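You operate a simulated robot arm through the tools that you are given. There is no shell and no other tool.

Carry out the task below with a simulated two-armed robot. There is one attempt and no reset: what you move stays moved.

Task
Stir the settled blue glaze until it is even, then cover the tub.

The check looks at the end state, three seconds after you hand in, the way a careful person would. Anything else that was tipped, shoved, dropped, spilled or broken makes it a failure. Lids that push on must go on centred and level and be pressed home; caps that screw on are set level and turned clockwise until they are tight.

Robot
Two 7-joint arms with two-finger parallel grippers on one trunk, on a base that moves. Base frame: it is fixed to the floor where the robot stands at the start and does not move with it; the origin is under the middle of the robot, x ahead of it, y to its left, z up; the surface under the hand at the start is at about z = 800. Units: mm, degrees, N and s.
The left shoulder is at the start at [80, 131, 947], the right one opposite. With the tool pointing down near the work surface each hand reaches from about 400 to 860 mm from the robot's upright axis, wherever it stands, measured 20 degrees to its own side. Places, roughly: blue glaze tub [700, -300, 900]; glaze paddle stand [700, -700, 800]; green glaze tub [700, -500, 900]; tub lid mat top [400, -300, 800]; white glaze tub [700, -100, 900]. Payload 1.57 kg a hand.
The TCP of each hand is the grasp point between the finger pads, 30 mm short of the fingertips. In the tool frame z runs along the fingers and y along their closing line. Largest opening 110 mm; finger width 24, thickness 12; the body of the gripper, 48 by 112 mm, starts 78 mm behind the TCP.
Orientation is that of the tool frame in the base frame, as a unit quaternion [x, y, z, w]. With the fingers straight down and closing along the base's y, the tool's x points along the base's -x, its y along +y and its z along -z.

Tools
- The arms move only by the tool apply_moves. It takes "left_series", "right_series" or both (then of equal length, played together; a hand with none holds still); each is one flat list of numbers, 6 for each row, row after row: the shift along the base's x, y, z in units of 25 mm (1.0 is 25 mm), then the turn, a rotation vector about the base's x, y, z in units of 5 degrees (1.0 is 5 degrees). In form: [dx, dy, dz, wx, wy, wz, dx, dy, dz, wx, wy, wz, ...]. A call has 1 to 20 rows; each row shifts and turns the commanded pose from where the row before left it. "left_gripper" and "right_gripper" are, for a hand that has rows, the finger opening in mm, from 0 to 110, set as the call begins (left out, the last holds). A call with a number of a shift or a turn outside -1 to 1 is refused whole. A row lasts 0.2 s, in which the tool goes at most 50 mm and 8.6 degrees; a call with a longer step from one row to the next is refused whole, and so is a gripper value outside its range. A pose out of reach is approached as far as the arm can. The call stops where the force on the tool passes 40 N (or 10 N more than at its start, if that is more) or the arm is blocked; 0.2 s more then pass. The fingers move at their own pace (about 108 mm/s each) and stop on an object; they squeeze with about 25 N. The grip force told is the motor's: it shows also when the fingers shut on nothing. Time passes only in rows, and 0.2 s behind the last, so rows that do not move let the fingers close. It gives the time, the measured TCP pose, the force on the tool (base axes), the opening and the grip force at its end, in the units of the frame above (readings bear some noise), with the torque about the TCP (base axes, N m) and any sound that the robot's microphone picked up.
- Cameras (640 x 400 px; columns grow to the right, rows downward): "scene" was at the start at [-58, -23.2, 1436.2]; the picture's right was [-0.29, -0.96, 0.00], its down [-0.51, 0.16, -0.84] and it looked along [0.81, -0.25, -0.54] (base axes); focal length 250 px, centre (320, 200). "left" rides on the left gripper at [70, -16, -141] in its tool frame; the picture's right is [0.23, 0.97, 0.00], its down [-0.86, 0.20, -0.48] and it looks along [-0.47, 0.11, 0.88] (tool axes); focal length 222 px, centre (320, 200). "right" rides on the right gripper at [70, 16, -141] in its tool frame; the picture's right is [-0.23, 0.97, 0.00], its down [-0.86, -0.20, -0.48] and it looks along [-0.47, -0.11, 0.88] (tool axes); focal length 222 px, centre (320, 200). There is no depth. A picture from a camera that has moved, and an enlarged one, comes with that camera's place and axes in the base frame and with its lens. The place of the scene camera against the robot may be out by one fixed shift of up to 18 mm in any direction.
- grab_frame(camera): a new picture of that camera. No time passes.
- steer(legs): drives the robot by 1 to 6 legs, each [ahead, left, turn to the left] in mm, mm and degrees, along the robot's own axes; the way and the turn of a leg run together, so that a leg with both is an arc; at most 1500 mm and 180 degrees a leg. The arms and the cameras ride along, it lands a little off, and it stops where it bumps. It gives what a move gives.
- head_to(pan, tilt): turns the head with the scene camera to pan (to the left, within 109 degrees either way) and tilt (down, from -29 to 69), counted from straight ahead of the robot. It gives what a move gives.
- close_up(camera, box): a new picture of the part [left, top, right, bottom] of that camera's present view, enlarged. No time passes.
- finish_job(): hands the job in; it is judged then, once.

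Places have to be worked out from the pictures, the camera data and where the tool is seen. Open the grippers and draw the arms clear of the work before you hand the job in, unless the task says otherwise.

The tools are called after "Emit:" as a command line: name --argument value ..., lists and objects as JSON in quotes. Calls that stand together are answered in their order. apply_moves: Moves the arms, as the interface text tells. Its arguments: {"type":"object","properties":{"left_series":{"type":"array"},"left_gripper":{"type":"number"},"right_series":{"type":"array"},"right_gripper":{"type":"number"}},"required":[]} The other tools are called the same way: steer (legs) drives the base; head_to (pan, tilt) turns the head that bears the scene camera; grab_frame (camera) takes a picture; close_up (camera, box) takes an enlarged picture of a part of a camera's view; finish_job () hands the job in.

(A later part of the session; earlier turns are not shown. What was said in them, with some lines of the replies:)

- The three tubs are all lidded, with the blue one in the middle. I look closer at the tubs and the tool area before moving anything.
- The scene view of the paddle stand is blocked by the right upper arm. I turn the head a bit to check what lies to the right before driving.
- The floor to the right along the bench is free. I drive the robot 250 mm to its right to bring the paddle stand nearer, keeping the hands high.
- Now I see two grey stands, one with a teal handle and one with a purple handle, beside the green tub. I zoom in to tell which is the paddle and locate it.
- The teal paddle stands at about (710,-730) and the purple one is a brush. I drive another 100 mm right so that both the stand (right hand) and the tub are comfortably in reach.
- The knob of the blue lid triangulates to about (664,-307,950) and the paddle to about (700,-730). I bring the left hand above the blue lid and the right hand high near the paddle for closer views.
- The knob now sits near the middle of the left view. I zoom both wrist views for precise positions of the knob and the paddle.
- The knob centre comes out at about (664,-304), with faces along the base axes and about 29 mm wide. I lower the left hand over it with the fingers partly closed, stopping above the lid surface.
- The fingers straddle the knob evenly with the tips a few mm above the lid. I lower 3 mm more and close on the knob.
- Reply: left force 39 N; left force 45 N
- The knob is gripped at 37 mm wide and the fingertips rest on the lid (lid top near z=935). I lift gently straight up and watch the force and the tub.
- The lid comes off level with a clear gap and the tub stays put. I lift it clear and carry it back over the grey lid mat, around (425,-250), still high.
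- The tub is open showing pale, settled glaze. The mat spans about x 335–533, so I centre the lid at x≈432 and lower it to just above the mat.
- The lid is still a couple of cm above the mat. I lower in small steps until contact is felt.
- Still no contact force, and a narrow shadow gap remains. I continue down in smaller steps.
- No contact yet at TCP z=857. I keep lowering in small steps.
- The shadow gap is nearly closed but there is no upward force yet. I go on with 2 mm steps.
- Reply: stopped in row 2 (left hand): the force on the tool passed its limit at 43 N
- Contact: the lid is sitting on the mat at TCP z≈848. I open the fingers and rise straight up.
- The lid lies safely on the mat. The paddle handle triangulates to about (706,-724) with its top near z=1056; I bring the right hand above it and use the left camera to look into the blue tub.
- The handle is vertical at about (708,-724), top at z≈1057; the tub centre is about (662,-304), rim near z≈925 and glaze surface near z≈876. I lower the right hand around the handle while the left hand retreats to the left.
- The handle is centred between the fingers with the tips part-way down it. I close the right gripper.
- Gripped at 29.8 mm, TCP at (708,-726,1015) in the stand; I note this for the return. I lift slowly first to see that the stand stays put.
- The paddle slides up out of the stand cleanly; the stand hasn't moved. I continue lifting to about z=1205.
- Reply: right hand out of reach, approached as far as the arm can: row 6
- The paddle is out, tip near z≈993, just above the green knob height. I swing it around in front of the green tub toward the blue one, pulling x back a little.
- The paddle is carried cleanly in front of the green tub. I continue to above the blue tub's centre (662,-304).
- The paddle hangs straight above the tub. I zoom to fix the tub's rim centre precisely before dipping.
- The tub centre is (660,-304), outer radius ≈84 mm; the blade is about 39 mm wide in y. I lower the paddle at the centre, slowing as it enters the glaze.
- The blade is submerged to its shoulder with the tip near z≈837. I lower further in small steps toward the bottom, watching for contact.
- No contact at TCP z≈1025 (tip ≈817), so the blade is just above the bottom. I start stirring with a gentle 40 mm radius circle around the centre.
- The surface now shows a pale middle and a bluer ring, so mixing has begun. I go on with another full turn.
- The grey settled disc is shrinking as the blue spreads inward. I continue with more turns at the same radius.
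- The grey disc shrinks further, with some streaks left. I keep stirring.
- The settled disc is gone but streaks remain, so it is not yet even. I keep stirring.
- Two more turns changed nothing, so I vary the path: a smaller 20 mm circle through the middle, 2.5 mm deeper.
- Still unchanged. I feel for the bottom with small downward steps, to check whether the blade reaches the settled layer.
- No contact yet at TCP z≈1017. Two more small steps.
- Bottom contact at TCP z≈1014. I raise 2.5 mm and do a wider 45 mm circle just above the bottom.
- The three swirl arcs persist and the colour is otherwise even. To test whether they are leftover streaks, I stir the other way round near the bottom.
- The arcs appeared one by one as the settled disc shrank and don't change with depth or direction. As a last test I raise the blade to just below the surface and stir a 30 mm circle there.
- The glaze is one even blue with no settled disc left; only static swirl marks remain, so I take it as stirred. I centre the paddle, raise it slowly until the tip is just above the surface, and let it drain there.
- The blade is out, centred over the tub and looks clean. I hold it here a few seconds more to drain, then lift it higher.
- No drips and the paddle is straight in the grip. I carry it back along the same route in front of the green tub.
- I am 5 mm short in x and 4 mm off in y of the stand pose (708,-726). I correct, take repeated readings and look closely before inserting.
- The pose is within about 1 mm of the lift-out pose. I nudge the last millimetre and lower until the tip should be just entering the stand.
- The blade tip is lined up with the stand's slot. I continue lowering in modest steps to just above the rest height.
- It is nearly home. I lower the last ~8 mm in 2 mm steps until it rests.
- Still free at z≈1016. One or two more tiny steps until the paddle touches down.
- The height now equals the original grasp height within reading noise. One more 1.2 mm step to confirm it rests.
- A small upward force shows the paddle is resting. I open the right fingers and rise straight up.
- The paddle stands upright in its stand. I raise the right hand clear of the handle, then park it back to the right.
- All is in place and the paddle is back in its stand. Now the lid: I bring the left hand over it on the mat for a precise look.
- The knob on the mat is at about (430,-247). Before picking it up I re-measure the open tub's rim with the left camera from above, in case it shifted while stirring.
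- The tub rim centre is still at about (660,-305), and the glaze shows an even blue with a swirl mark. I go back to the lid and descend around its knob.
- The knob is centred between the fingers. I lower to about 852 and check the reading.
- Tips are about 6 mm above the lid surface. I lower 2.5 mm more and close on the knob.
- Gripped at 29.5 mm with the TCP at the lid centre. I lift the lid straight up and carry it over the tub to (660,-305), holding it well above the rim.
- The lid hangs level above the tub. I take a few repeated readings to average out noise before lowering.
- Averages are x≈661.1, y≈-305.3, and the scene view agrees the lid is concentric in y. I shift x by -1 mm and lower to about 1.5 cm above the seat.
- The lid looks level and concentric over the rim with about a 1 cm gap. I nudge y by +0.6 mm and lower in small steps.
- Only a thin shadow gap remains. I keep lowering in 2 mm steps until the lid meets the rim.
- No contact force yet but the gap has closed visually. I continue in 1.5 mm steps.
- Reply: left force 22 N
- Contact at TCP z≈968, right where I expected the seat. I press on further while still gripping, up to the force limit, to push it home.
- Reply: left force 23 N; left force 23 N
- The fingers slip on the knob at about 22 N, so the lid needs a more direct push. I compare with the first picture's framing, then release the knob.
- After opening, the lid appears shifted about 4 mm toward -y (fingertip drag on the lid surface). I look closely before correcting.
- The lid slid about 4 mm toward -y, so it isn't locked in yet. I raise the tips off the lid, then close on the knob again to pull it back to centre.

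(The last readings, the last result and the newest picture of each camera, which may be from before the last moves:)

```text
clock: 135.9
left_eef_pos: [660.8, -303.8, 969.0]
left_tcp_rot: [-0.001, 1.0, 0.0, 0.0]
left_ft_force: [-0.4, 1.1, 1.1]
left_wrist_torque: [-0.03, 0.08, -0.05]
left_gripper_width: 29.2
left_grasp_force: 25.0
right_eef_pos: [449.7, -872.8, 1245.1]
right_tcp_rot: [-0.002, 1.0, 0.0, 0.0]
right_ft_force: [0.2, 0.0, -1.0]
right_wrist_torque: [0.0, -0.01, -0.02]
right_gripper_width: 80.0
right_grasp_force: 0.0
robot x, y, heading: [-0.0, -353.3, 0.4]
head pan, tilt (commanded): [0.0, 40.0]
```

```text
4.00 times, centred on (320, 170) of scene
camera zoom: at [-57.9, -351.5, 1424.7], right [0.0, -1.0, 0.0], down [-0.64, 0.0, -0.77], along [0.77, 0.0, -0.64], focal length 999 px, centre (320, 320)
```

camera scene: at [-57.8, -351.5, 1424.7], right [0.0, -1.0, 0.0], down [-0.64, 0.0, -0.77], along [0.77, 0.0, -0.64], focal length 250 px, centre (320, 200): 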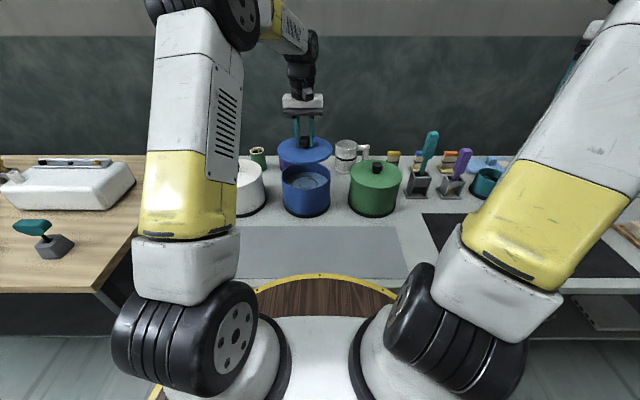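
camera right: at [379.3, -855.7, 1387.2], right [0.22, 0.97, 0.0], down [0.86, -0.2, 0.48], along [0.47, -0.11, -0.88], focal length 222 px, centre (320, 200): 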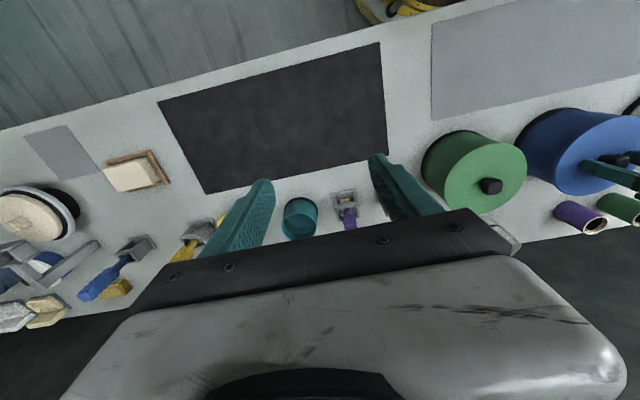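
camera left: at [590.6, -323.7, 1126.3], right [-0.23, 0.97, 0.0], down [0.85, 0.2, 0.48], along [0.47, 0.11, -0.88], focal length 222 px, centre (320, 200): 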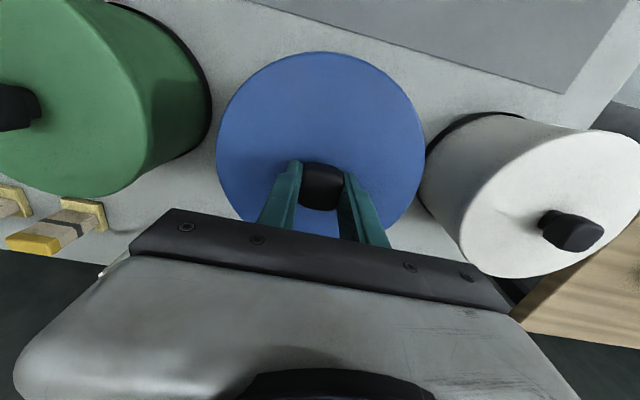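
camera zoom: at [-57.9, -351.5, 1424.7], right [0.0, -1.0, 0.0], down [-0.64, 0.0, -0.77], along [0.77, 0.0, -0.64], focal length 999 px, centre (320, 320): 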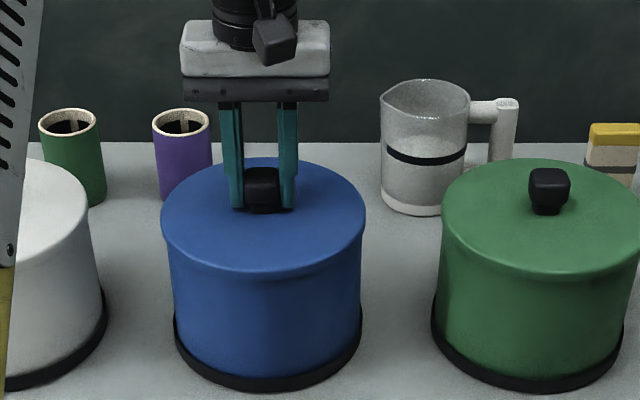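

The lid is back exactly on its original outline (161–366 in this framing) and level. I open with the tips clear of the lid, rise, close the fingers, and will then press on the knob's top.

Emit:
apply_moves --left_series '[0, 0, 0, 0, 0, 0, 0, 0, 0, 0, 0, 0, 0, 0, 0, 0, 0, 0]' --left_gripper 60

Emit:
close_up --camera "scene" --box '[240, 120, 400, 220]'

Emit:
apply_moves --left_series '[0, 0, 0.4, 0, 0, 0, 0, 0, 0.7, 0, 0, 0, 0, 0, 0.7, 0, 0, 0, 0, 0, 0, 0, 0, 0]'

Emit:
apply_moves --left_series '[0, 0, 0, 0, 0, 0, 0, 0, 0, 0, 0, 0, 0, 0, 0, 0, 0, 0, 0, 0, 0, 0, 0, 0]' --left_gripper 0

Emit:
close_up --camera "scene" --box '[240, 120, 400, 220]'

Emit:
close_up --camera "left" --box '[200, 40, 440, 250]'

```text
clock: 136.7
left_eef_pos: [660.5, -305.0, 969.3]
left_tcp_rot: [-0.002, 1.0, 0.0, 0.001]
left_ft_force: [-0.1, -0.9, -0.1]
left_wrist_torque: [0.01, 0.01, 0.02]
left_gripper_width: 59.8
left_grasp_force: 0.2
right_eef_pos: [450.2, -871.5, 1246.8]
right_tcp_rot: [-0.001, 1.0, 0.0, 0.0]
right_ft_force: [-0.3, 0.4, -0.7]
right_wrist_torque: [0.01, 0.01, 0.01]
right_gripper_width: 79.9
right_grasp_force: 0.1
robot x, y, heading: [2.0, -353.3, 0.2]
head pan, tilt (commanded): [0.0, 40.0]
```

```text
4.00 times, centred on (320, 170) of scene
camera zoom: at [-57.8, -351.5, 1424.7], right [0.0, -1.0, 0.0], down [-0.64, 0.0, -0.77], along [0.77, 0.0, -0.64], focal length 999 px, centre (320, 320)
```

zoom: 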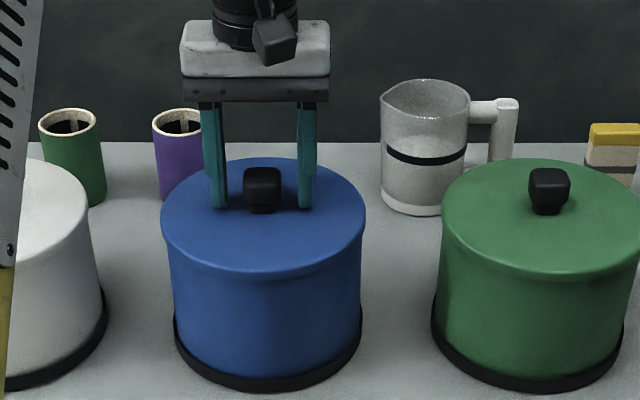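

```text
clock: 137.7
left_eef_pos: [656.8, -303.5, 1014.8]
left_tcp_rot: [-0.002, 1.0, 0.0, 0.0]
left_ft_force: [-0.5, 0.0, -0.6]
left_wrist_torque: [-0.03, 0.0, 0.01]
left_gripper_width: 59.9
left_grasp_force: 0.1
right_eef_pos: [450.3, -872.4, 1247.2]
right_tcp_rot: [-0.001, 1.0, 0.0, 0.0]
right_ft_force: [0.8, 0.9, 0.6]
right_wrist_torque: [0.01, -0.03, 0.01]
right_gripper_width: 80.2
right_grasp_force: 0.1
robot x, y, heading: [0.4, -354.7, 0.2]
head pan, tilt (commanded): [0.0, 40.0]
```

```text
clock: 138.7
left_eef_pos: [657.8, -304.6, 1015.4]
left_tcp_rot: [-0.001, 1.0, 0.0, 0.002]
left_ft_force: [0.4, -0.4, -0.6]
left_wrist_torque: [0.02, 0.02, -0.01]
left_gripper_width: 0.0
left_grasp_force: 21.0
right_eef_pos: [450.3, -871.7, 1246.1]
right_tcp_rot: [-0.002, 1.0, 0.0, 0.0]
right_ft_force: [-0.3, 0.4, 0.5]
right_wrist_torque: [0.01, 0.02, -0.01]
right_gripper_width: 80.2
right_grasp_force: 0.0
robot x, y, heading: [0.1, -353.3, 0.1]
head pan, tilt (commanded): [0.0, 40.0]
```

```text
4.00 times, centred on (320, 170) of scene
camera zoom: at [-57.8, -351.5, 1424.7], right [0.0, -1.0, 0.0], down [-0.64, 0.0, -0.77], along [0.77, 0.0, -0.64], focal length 999 px, centre (320, 320)
```

zoom: 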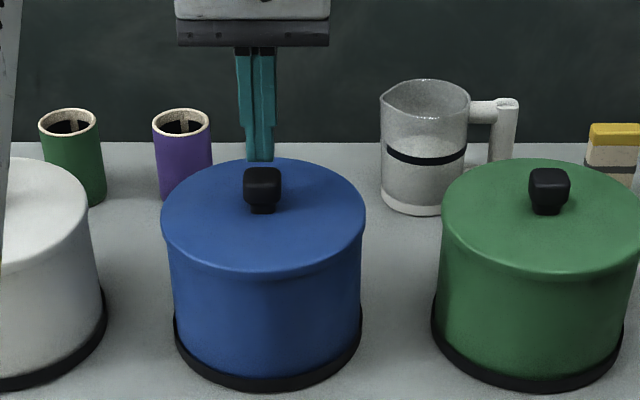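

```text
1.90 times, centred on (320, 145) of left
camera zoom: at [587.7, -321.5, 1157.0], right [-0.23, 0.97, 0.0], down [0.85, 0.2, 0.48], along [0.47, 0.11, -0.88], focal length 423 px, centre (320, 305)
```

zoom: 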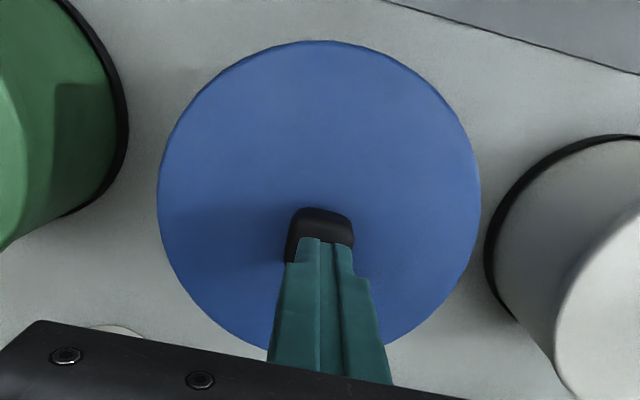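

The lid stayed centred. I shift x by +2.5 mm over the knob's middle and lower the closed fingertips onto the knob top.

Emit:
apply_moves --left_series '[0.1, 0, -0.3, 0, 0, 0, 0, 0, -0.3, 0, 0, 0, 0, 0, -0.2, 0, 0, 0, 0, 0, 0, 0, 0, 0]'

Emit:
close_up --camera "scene" --box '[240, 120, 400, 220]'

Emit:
close_up --camera "left" --box '[200, 40, 440, 250]'

```text
clock: 139.7
left_eef_pos: [662.1, -305.2, 999.3]
left_tcp_rot: [0.0, 1.0, -0.002, 0.005]
left_ft_force: [-0.3, 0.4, 8.1]
left_wrist_torque: [0.0, 0.09, 0.0]
left_gripper_width: 0.0
left_grasp_force: 21.0
right_eef_pos: [449.7, -873.3, 1246.3]
right_tcp_rot: [-0.002, 1.0, 0.001, 0.001]
right_ft_force: [-1.1, -0.2, -0.4]
right_wrist_torque: [0.0, -0.02, 0.0]
right_gripper_width: 80.1
right_grasp_force: 0.1
robot x, y, heading: [0.5, -357.4, 0.3]
head pan, tilt (commanded): [0.0, 40.0]
stopped in row 4 (left hand): the force on the tool passed its limit at 42 N (the readings are from after the stop); the commanded pose is now the measured one
```

```text
4.00 times, centred on (320, 170) of scene
camera zoom: at [-58.4, -351.5, 1424.6], right [0.0, -1.0, 0.0], down [-0.64, 0.0, -0.77], along [0.77, 0.0, -0.64], focal length 999 px, centre (320, 320)
```

zoom: 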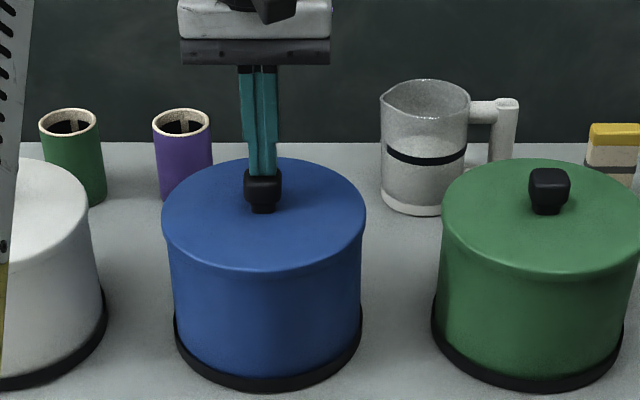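

```text
1.90 times, centred on (320, 145) of left
camera zoom: at [592.2, -322.1, 1139.9], right [-0.23, 0.97, 0.0], down [0.85, 0.2, 0.49], along [0.47, 0.11, -0.87], focal length 423 px, centre (320, 305)
```

zoom: 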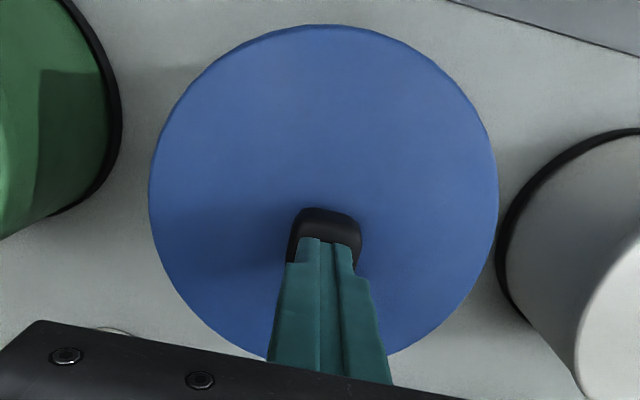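

The fingertips are on the knob top and pressed with 42 N; the lid's outline and height did not change. I press once more with a sustained push to be sure it is home.

Emit:
apply_moves --left_series '[0, 0, -0.04, 0, 0, 0, 0, 0, -0.02, 0, 0, 0, 0, 0, 0, 0, 0, 0]'

Emit:
apply_moves --left_series '[0, 0, -0.03, 0, 0, 0, 0, 0, 0, 0, 0, 0]'

Emit:
close_up --camera "scene" --box '[240, 120, 400, 220]'

```text
clock: 140.5
left_eef_pos: [662.5, -305.0, 998.7]
left_tcp_rot: [-0.002, 1.0, -0.002, 0.005]
left_ft_force: [-4.5, 0.9, 33.4]
left_wrist_torque: [0.05, 0.45, -0.05]
left_gripper_width: 0.0
left_grasp_force: 21.5
right_eef_pos: [449.1, -872.8, 1246.8]
right_tcp_rot: [-0.002, 1.0, 0.0, -0.001]
right_ft_force: [-0.1, -0.1, 0.0]
right_wrist_torque: [0.02, 0.02, -0.03]
right_gripper_width: 80.1
right_grasp_force: 0.1
robot x, y, heading: [-1.4, -356.0, -0.0]
head pan, tilt (commanded): [0.0, 40.0]
```

```text
clock: 140.9
left_eef_pos: [664.8, -305.1, 998.1]
left_tcp_rot: [-0.002, 1.0, -0.002, 0.007]
left_ft_force: [-0.3, 0.8, 8.9]
left_wrist_torque: [0.0, 0.11, -0.05]
left_gripper_width: 0.0
left_grasp_force: 21.6
right_eef_pos: [448.2, -873.0, 1246.7]
right_tcp_rot: [-0.002, 1.0, 0.0, 0.0]
right_ft_force: [0.0, -0.1, 0.1]
right_wrist_torque: [0.0, -0.02, 0.01]
right_gripper_width: 80.3
right_grasp_force: 0.1
robot x, y, heading: [-2.9, -351.7, 0.0]
head pan, tilt (commanded): [0.0, 40.0]
stopped in row 2 (left hand): the force on the tool passed its limit at 44 N (the readings are from after the stop); the commanded pose is now the measured one
```

```text
4.00 times, centred on (320, 170) of scene
camera zoom: at [-58.4, -351.5, 1424.6], right [0.0, -1.0, 0.0], down [-0.64, 0.0, -0.77], along [0.77, 0.0, -0.64], focal length 999 px, centre (320, 320)
```

zoom: 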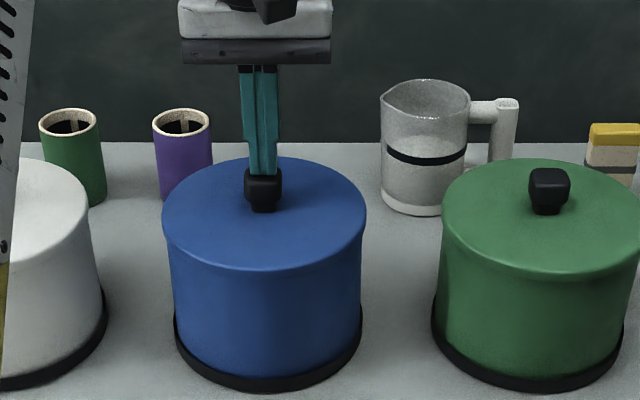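

The lid has been pressed with over 40 N twice and shows no gap. I rise straight up off the knob and check the lid's position from above.

Emit:
apply_moves --left_series '[0, 0, 0.1, 0, 0, 0, 0, 0, 0.5, 0, 0, 0, 0, 0, 0.9, 0, 0, 0, 0, 0, 0.9, 0, 0, 0, -0.3, 0, 0.9, 0, 0, 0, -0.5, 0, 0.5, 0, 0, 0, 0, 0, 0, 0, 0, 0]'

Emit:
grab_frame --camera "left"

Emit:
close_up --camera "left" --box '[240, 70, 400, 220]'

Emit:
close_up --camera "scene" --box '[272, 150, 344, 220]'

Emit:
close_up --camera "scene" --box '[240, 120, 400, 220]'

```text
clock: 142.6
left_eef_pos: [643.6, -304.8, 1092.4]
left_tcp_rot: [-0.001, 1.0, -0.002, 0.005]
left_ft_force: [-0.4, -0.4, 1.8]
left_wrist_torque: [-0.01, -0.01, 0.01]
left_gripper_width: 0.0
left_grasp_force: 21.6
right_eef_pos: [450.4, -871.7, 1246.8]
right_tcp_rot: [-0.001, 1.0, 0.0, 0.0]
right_ft_force: [0.8, -0.1, -0.1]
right_wrist_torque: [0.02, 0.0, 0.0]
right_gripper_width: 79.9
right_grasp_force: 0.1
robot x, y, heading: [-4.4, -357.4, 0.2]
head pan, tilt (commanded): [0.0, 40.0]
```

```text
taken
camera left: at [572.2, -321.9, 1233.4], right [-0.23, 0.97, -0.01], down [0.85, 0.2, 0.49], along [0.48, 0.11, -0.87], focal length 222 px, centre (320, 200)
```

left: 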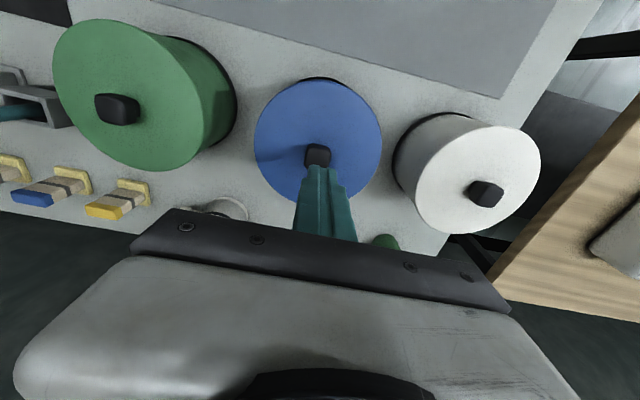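

```text
2.67 times, centred on (320, 145) of left
camera zoom: at [572.2, -321.9, 1233.4], right [-0.23, 0.97, -0.01], down [0.85, 0.2, 0.49], along [0.48, 0.11, -0.87], focal length 592 px, centre (320, 347)
```

zoom: 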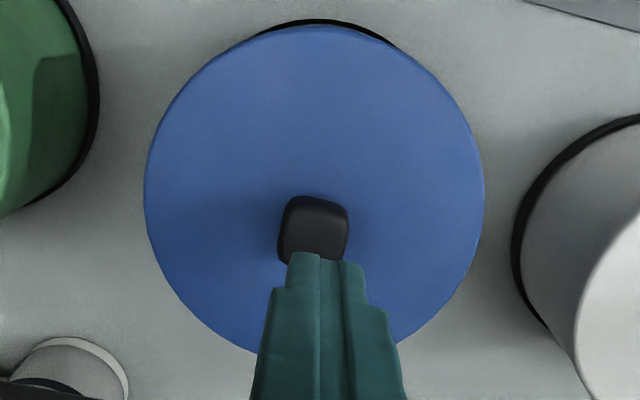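

```text
5.71 times, centred on (308, 185) of scene
camera zoom: at [-58.0, -351.5, 1424.7], right [0.0, -1.0, 0.0], down [-0.64, 0.0, -0.77], along [0.77, 0.0, -0.64], focal length 1428 px, centre (389, 286)
```

zoom: 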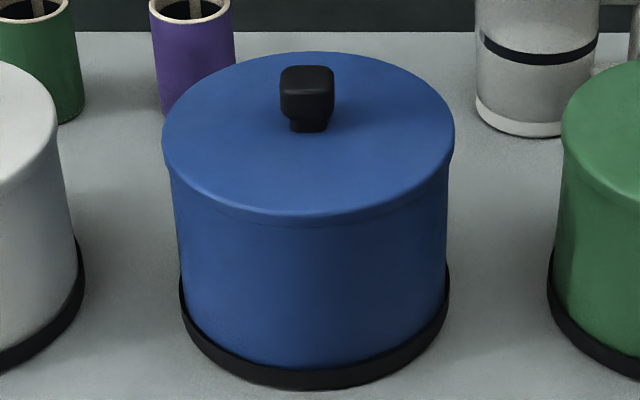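

```text
4.00 times, centred on (320, 170) of scene
camera zoom: at [-58.0, -351.5, 1424.7], right [0.0, -1.0, 0.0], down [-0.64, 0.0, -0.77], along [0.77, 0.0, -0.64], focal length 999 px, centre (320, 320)
```

zoom: 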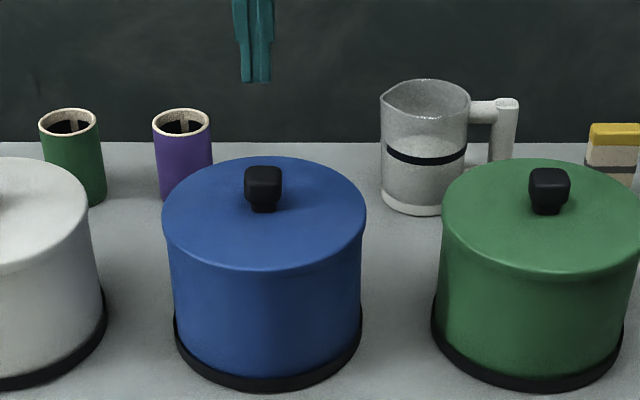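

Compared with before pressing, the lid crept about 3 mm in +x (arm flex while pressing). I straighten the hand, regrip the knob with the tips just off the lid, and will slide it back to centre.

Emit:
apply_moves --left_series '[0.39, 0, 0, 0.046, 0.115, 0, 0.39, 0, -0.6, 0, 0, 0, 0, 0, -0.9, 0, 0, 0, 0, 0, -0.9, 0, 0, 0, 0, 0, -0.9, 0, 0, 0, 0, 0, -0.6, 0, 0, 0, 0, 0, -0.5, 0, 0, 0, 0, 0, -0.3, 0, 0, 0, 0, 0, 0, 0, 0, 0]' --left_gripper 70

Emit:
apply_moves --left_series '[0, 0, 0, 0, 0, 0]'

Emit:
close_up --camera "scene" --box '[240, 120, 400, 220]'

Emit:
close_up --camera "left" --box '[200, 40, 440, 250]'

```text
clock: 144.6
left_eef_pos: [663.9, -305.4, 975.6]
left_tcp_rot: [-0.002, 1.0, 0.002, 0.001]
left_ft_force: [1.4, -0.5, -0.7]
left_wrist_torque: [-0.01, -0.02, 0.02]
left_gripper_width: 69.8
left_grasp_force: 0.0
right_eef_pos: [450.0, -873.4, 1246.0]
right_tcp_rot: [-0.002, 1.0, 0.0, 0.0]
right_ft_force: [-0.1, -0.1, 0.7]
right_wrist_torque: [0.01, 0.03, -0.01]
right_gripper_width: 79.7
right_grasp_force: 0.0
robot x, y, heading: [-2.6, -352.4, 0.1]
head pan, tilt (commanded): [0.0, 40.0]
```

```text
clock: 144.9
left_eef_pos: [664.0, -305.0, 975.0]
left_tcp_rot: [-0.002, 1.0, 0.001, 0.0]
left_ft_force: [-0.3, 0.4, -0.3]
left_wrist_torque: [-0.03, -0.01, -0.01]
left_gripper_width: 70.0
left_grasp_force: 0.1
right_eef_pos: [450.6, -871.7, 1246.4]
right_tcp_rot: [-0.002, 1.0, 0.0, 0.0]
right_ft_force: [-0.2, 0.0, -0.5]
right_wrist_torque: [0.04, -0.01, 0.0]
right_gripper_width: 79.7
right_grasp_force: 0.1
robot x, y, heading: [-0.8, -357.2, 0.1]
head pan, tilt (commanded): [0.0, 40.0]
```

```text
4.00 times, centred on (320, 170) of scene
camera zoom: at [-58.0, -351.5, 1424.7], right [0.0, -1.0, 0.0], down [-0.64, 0.0, -0.77], along [0.77, 0.0, -0.64], focal length 999 px, centre (320, 320)
```

zoom: 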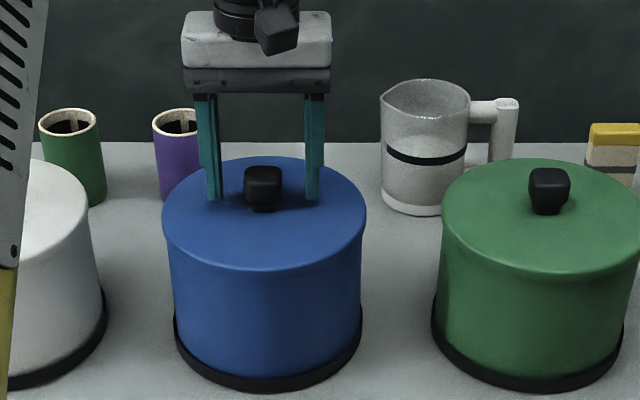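

```text
1.90 times, centred on (320, 145) of left
camera zoom: at [594.3, -322.5, 1116.3], right [-0.23, 0.97, 0.0], down [0.85, 0.2, 0.48], along [0.47, 0.11, -0.88], focal length 423 px, centre (320, 305)
```

zoom: 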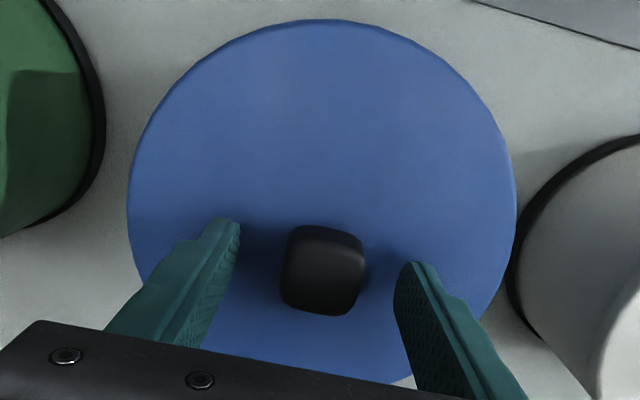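

The knob is centred between the fingers, tips about 1 cm above the lid. I close on it and then slide the lid 3 mm toward -x.

Emit:
apply_moves --left_series '[0, 0, -0.12, 0, 0, 0, 0, 0, 0, 0, 0, 0]'

Emit:
apply_moves --left_series '[0, 0, 0, 0, 0, 0, 0, 0, 0, 0, 0, 0, 0, 0, 0, 0, 0, 0, 0, 0, 0, 0, 0, 0]' --left_gripper 10

Emit:
apply_moves --left_series '[-0.06, 0, 0, 0, 0, 0, -0.06, 0, 0, 0, 0, 0, 0, 0, 0, 0, 0, 0]'

Emit:
close_up --camera "scene" --box '[272, 150, 344, 220]'

Emit:
close_up --camera "scene" --box '[240, 120, 400, 220]'

```text
clock: 145.6
left_eef_pos: [663.0, -305.7, 971.5]
left_tcp_rot: [-0.002, 1.0, 0.0, 0.0]
left_ft_force: [0.0, 0.9, 0.7]
left_wrist_torque: [0.0, -0.01, 0.0]
left_gripper_width: 70.0
left_grasp_force: 0.1
right_eef_pos: [450.2, -871.7, 1247.2]
right_tcp_rot: [-0.002, 1.0, 0.001, 0.0]
right_ft_force: [0.1, -0.1, -0.3]
right_wrist_torque: [0.04, 0.0, 0.01]
right_gripper_width: 80.0
right_grasp_force: 0.0
robot x, y, heading: [-0.8, -353.1, 0.4]
head pan, tilt (commanded): [0.0, 40.0]
```

```text
clock: 146.6
left_eef_pos: [662.6, -306.0, 972.0]
left_tcp_rot: [-0.002, 1.0, 0.001, -0.001]
left_ft_force: [0.1, 1.4, -0.7]
left_wrist_torque: [-0.02, -0.08, 0.04]
left_gripper_width: 29.5
left_grasp_force: 24.9
right_eef_pos: [450.7, -871.4, 1246.3]
right_tcp_rot: [-0.001, 1.0, 0.0, 0.0]
right_ft_force: [0.9, -1.0, -0.7]
right_wrist_torque: [0.01, 0.02, -0.02]
right_gripper_width: 80.0
right_grasp_force: 0.1
robot x, y, heading: [-1.0, -356.1, 0.4]
head pan, tilt (commanded): [0.0, 40.0]
```

```text
clock: 147.3
left_eef_pos: [659.3, -306.3, 971.1]
left_tcp_rot: [-0.002, 1.0, 0.001, 0.0]
left_ft_force: [0.1, 0.4, -0.2]
left_wrist_torque: [0.01, -0.01, -0.01]
left_gripper_width: 29.4
left_grasp_force: 25.1
right_eef_pos: [450.5, -871.7, 1246.8]
right_tcp_rot: [-0.002, 1.0, 0.0, 0.0]
right_ft_force: [-0.2, 0.9, 0.2]
right_wrist_torque: [0.05, 0.0, 0.01]
right_gripper_width: 80.1
right_grasp_force: 0.1
robot x, y, heading: [2.6, -355.3, 0.3]
head pan, tilt (commanded): [0.0, 40.0]
```

```text
5.71 times, centred on (308, 185) of scene
camera zoom: at [-57.9, -351.5, 1424.7], right [0.0, -1.0, 0.0], down [-0.64, 0.0, -0.77], along [0.77, 0.0, -0.64], focal length 1428 px, centre (389, 286)
```

zoom: 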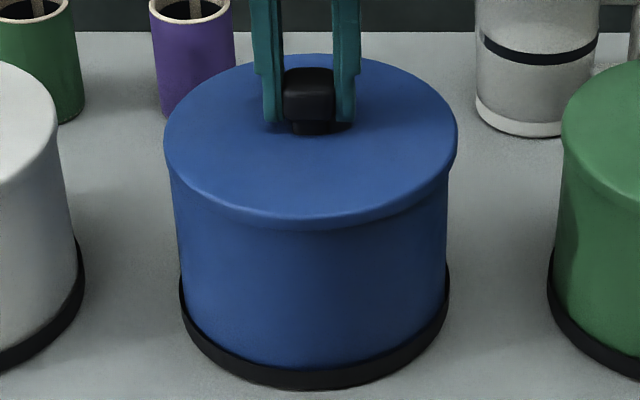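

```text
4.00 times, centred on (320, 170) of scene
camera zoom: at [-57.9, -351.5, 1424.7], right [0.0, -1.0, 0.0], down [-0.64, 0.0, -0.77], along [0.77, 0.0, -0.64], focal length 999 px, centre (320, 320)
```

zoom: 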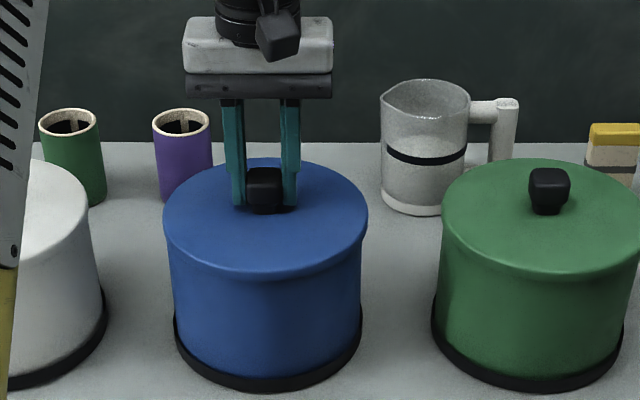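

x is back on the original outline; y is now about 1.8 mm too far to -y. I slide +1.8 mm in y and check again.

Emit:
apply_moves --left_series '[0, 0.07, 0, 0, 0, 0, 0, 0, 0, 0, 0, 0, 0, 0, 0, 0, 0, 0]'

Emit:
close_up --camera "scene" --box '[272, 150, 344, 220]'

Emit:
close_up --camera "scene" --box '[240, 120, 400, 220]'

```text
clock: 148.2
left_eef_pos: [659.2, -303.8, 972.2]
left_tcp_rot: [-0.002, 1.0, 0.001, 0.0]
left_ft_force: [-0.1, 0.7, -1.1]
left_wrist_torque: [-0.01, 0.04, -0.01]
left_gripper_width: 29.3
left_grasp_force: 25.3
right_eef_pos: [450.0, -871.4, 1246.0]
right_tcp_rot: [-0.002, 1.0, 0.0, 0.0]
right_ft_force: [0.4, 0.3, 0.2]
right_wrist_torque: [0.01, 0.01, 0.01]
right_gripper_width: 80.0
right_grasp_force: 0.0
robot x, y, heading: [-1.1, -354.4, -0.1]
head pan, tilt (commanded): [0.0, 40.0]
```

```text
5.71 times, centred on (308, 185) of scene
camera zoom: at [-57.9, -351.5, 1424.7], right [0.0, -1.0, 0.0], down [-0.64, 0.0, -0.77], along [0.77, 0.0, -0.64], focal length 1428 px, centre (389, 286)
```

zoom: 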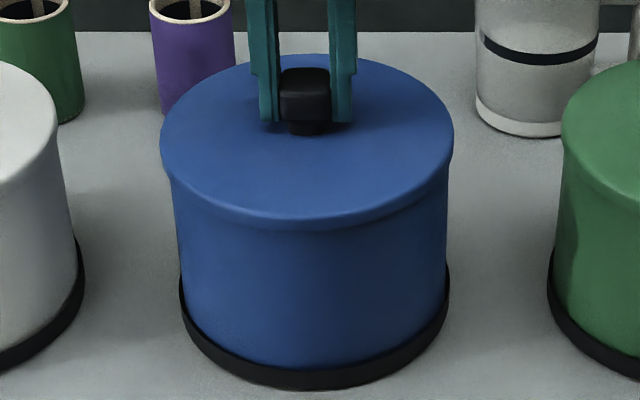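

```text
4.00 times, centred on (320, 170) of scene
camera zoom: at [-57.9, -351.5, 1424.7], right [0.0, -1.0, 0.0], down [-0.64, 0.0, -0.77], along [0.77, 0.0, -0.64], focal length 999 px, centre (320, 320)
```

zoom: 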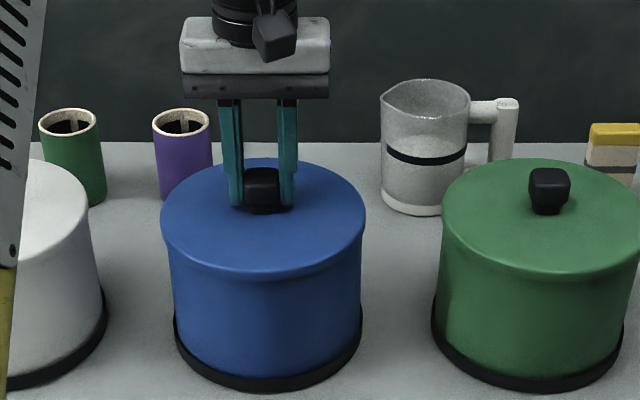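

The lid is back on its original outline in both directions. I give it a last gentle push while still gripped, which keeps it centred, with the tips staying above the lid surface.

Emit:
apply_moves --left_series '[0, 0, -0.06, 0, 0, 0, 0, 0, -0.04, 0, 0, 0, 0, 0, 0, 0, 0, 0]'

Emit:
close_up --camera "scene" --box '[272, 150, 344, 220]'

```text
clock: 148.9
left_eef_pos: [660.4, -304.2, 972.6]
left_tcp_rot: [-0.002, 1.0, 0.001, 0.002]
left_ft_force: [-3.6, 4.8, 23.0]
left_wrist_torque: [0.09, 0.12, -0.04]
left_gripper_width: 29.5
left_grasp_force: 25.0
right_eef_pos: [449.5, -872.7, 1245.9]
right_tcp_rot: [-0.003, 1.0, 0.0, -0.001]
right_ft_force: [0.1, 0.1, -0.2]
right_wrist_torque: [0.01, -0.03, -0.04]
right_gripper_width: 80.2
right_grasp_force: 0.0
robot x, y, heading: [-3.5, -358.9, 0.3]
head pan, tilt (commanded): [0.0, 40.0]
```

```text
5.71 times, centred on (308, 185) of scene
camera zoom: at [-58.8, -351.4, 1424.6], right [0.0, -1.0, 0.0], down [-0.64, 0.0, -0.77], along [0.77, 0.0, -0.64], focal length 1428 px, centre (389, 286)
```

zoom: 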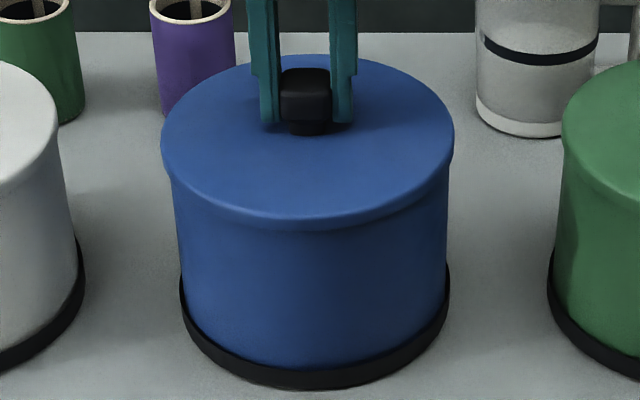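

Pressed with 23 N, lid unchanged and level. I relieve the push a little, then open the fingers and check that nothing moves.

Emit:
apply_moves --left_series '[0, 0, 0.05, 0, 0, 0, 0, 0, 0, 0, 0, 0]'

Emit:
apply_moves --left_series '[0, 0, 0, 0, 0, 0, 0, 0, 0, 0, 0, 0, 0, 0, 0, 0, 0, 0]' --left_gripper 65

Emit:
close_up --camera "scene" --box '[272, 150, 344, 220]'

Emit:
close_up --camera "scene" --box '[240, 120, 400, 220]'

```text
clock: 149.6
left_eef_pos: [659.1, -303.6, 970.6]
left_tcp_rot: [-0.001, 1.0, 0.001, 0.001]
left_ft_force: [1.9, 5.4, 16.2]
left_wrist_torque: [0.03, -0.57, 0.01]
left_gripper_width: 29.4
left_grasp_force: 25.1
right_eef_pos: [448.8, -872.1, 1246.5]
right_tcp_rot: [-0.001, 1.0, 0.001, 0.0]
right_ft_force: [0.7, 0.2, -0.2]
right_wrist_torque: [0.01, 0.02, 0.01]
right_gripper_width: 79.8
right_grasp_force: 0.1
robot x, y, heading: [-0.9, -353.2, 0.4]
head pan, tilt (commanded): [0.0, 40.0]
```

```text
clock: 150.3
left_eef_pos: [659.8, -305.1, 970.8]
left_tcp_rot: [-0.002, 1.0, 0.001, 0.0]
left_ft_force: [0.1, 0.2, 0.4]
left_wrist_torque: [0.01, 0.03, 0.0]
left_gripper_width: 65.1
left_grasp_force: 0.1
right_eef_pos: [449.3, -872.7, 1246.6]
right_tcp_rot: [-0.002, 1.0, -0.001, 0.0]
right_ft_force: [0.3, -0.2, -0.9]
right_wrist_torque: [0.01, 0.0, 0.0]
right_gripper_width: 80.0
right_grasp_force: 0.1
robot x, y, heading: [1.1, -356.8, 0.2]
head pan, tilt (commanded): [0.0, 40.0]
```

```text
5.71 times, centred on (308, 185) of scene
camera zoom: at [-58.0, -351.6, 1424.7], right [0.0, -1.0, 0.0], down [-0.64, 0.0, -0.77], along [0.77, 0.0, -0.64], focal length 1428 px, centre (389, 286)
```

zoom: 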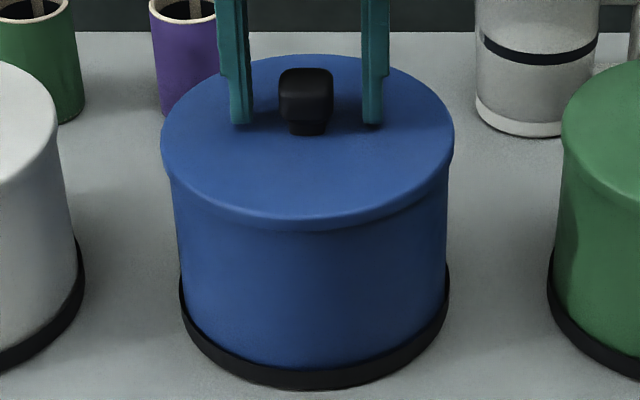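

```text
4.00 times, centred on (320, 170) of scene
camera zoom: at [-58.0, -351.6, 1424.7], right [0.0, -1.0, 0.0], down [-0.64, 0.0, -0.77], along [0.77, 0.0, -0.64], focal length 999 px, centre (320, 320)
```

zoom: 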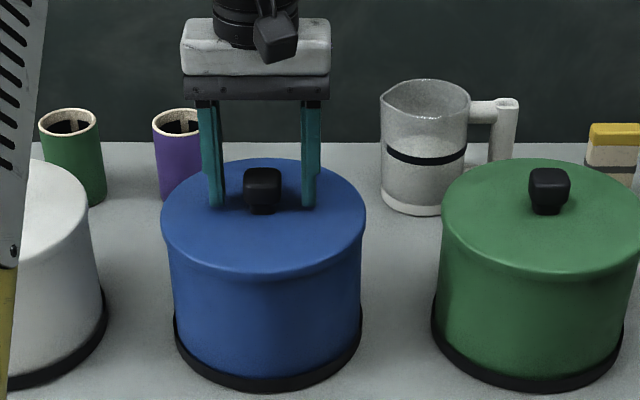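

The lid is centred, level and stayed put. I raise the left hand straight up and park it to the left, clear of the work.

Emit:
apply_moves --left_series '[0, 0, 0.5, 0, 0, 0, 0, 0, 0.9, 0, 0, 0, 0, 0, 0.95, 0, 0, 0, 0, 0, 0.95, 0, 0, 0, 0, 0, 0.95, 0, 0, 0, 0, 0, 0.95, 0, 0, 0, 0, 0, 0.95, 0, 0, 0, 0, 0, 0.95, 0, 0, 0, 0, 0, 0.95, 0, 0, 0, -0.9, 0.8, 0.2, 0, 0, 0, -0.9, 0.9, 0.2, 0, 0, 0, -0.9, 0.9, 0.2, 0, 0, 0, -0.9, 0.9, 0, 0, 0, 0, -0.9, 0.9, 0, 0, 0, 0, -0.9, 0.9, 0, 0, 0, 0, -0.9, 0.9, 0, 0, 0, 0, -0.9, 0.9, 0, 0, 0, 0, 0, 0.9, 0, 0, 0, 0]' --left_gripper 110

Emit:
grab_frame --camera "scene"

Emit:
close_up --camera "scene" --box '[240, 120, 400, 220]'

Emit:
close_up --camera "scene" --box '[380, 120, 540, 220]'

Emit:
grab_frame --camera "left"

```text
clock: 154.2
left_eef_pos: [479.5, -100.7, 1188.5]
left_tcp_rot: [0.0, 1.0, 0.001, -0.001]
left_ft_force: [0.2, -0.6, -0.8]
left_wrist_torque: [0.01, 0.02, 0.04]
left_gripper_width: 110.0
left_grasp_force: 0.1
right_eef_pos: [450.6, -871.8, 1246.1]
right_tcp_rot: [-0.002, 1.0, 0.0, 0.0]
right_ft_force: [-0.4, -0.5, -0.4]
right_wrist_torque: [0.04, 0.03, 0.0]
right_gripper_width: 80.0
right_grasp_force: 0.1
robot x, y, heading: [-1.1, -357.0, 0.1]
head pan, tilt (commanded): [0.0, 40.0]
```

```text
taken
camera scene: at [-58.0, -351.6, 1424.7], right [0.0, -1.0, 0.0], down [-0.64, 0.0, -0.77], along [0.77, 0.0, -0.64], focal length 250 px, centre (320, 200)
```

scene: 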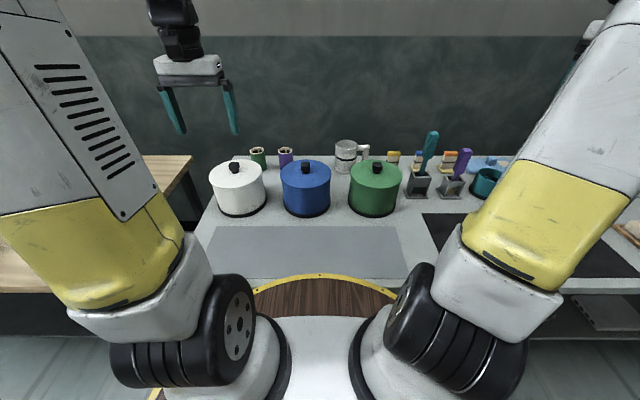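

```text
4.00 times, centred on (320, 170) of scene
camera zoom: at [-58.0, -351.6, 1424.7], right [0.0, -1.0, 0.0], down [-0.64, 0.0, -0.77], along [0.77, 0.0, -0.64], focal length 999 px, centre (320, 320)
```

zoom: 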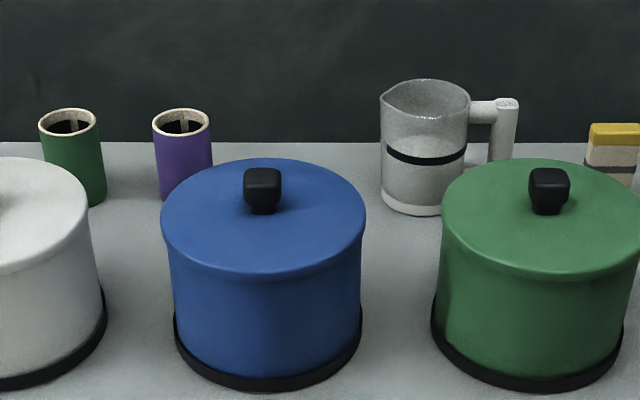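

```text
4.00 times, centred on (460, 170) of scene
camera zoom: at [-58.0, -351.6, 1424.7], right [0.0, -1.0, 0.0], down [-0.64, 0.0, -0.77], along [0.77, 0.0, -0.64], focal length 999 px, centre (-240, 320)
```

zoom: 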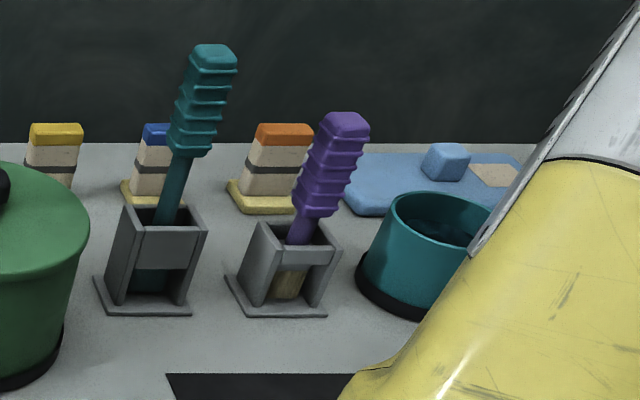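

```text
taken
camera left: at [409.9, -119.2, 1331.0], right [-0.23, 0.97, 0.0], down [0.85, 0.2, 0.48], along [0.47, 0.11, -0.88], focal length 222 px, centre (320, 200)
```

left: 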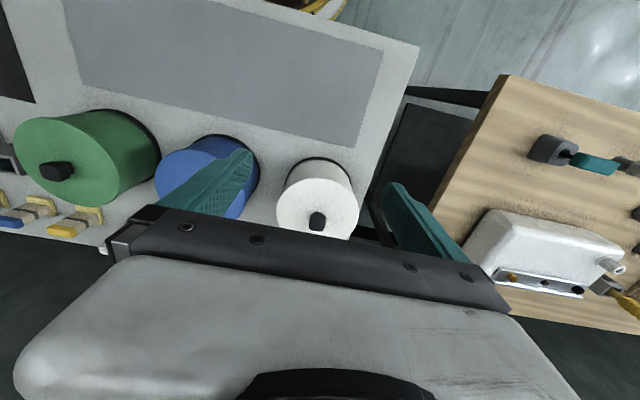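

The blue glaze is stirred and its lid sits centred and level, at the same height as the green one and on its original outline. The paddle is back in its stand, nothing else was disturbed, and both hands are open and clear. I hand the job in.

Emit:
finish_job

```text
The job is handed in.
```

I stirred the blue glaze, put the paddle back in its stand, and covered the tub. I then handed the job in; no result has come back yet.

- **Glaze:** The grey settled patch was gone after about four turns, leaving a uniform blue. Three thin swirl arcs appeared on the surface as the patch shrank. About seven more turns at other depths, widths and directions didn't change them, so I took them as marks of a stirred surface. If they count as streaks, the glaze would be judged uneven.
- **Lid:** It sits centred and level, matching its starting outline and height to within about 1 mm. It took some correcting: it slid about 4 mm when I first let go of the knob, and crept about 3 mm while I pressed on it. I pressed it with a little over 40 N twice, then slid it back to centre and gave it a final 23 N push. I never heard a click, and the lid moves sideways fairly easily on the rim.
- **Everything else:** In the last pictures the paddle stands upright in its stand and nothing else on the bench has moved. I saw no drips, and both hands are open and clear.
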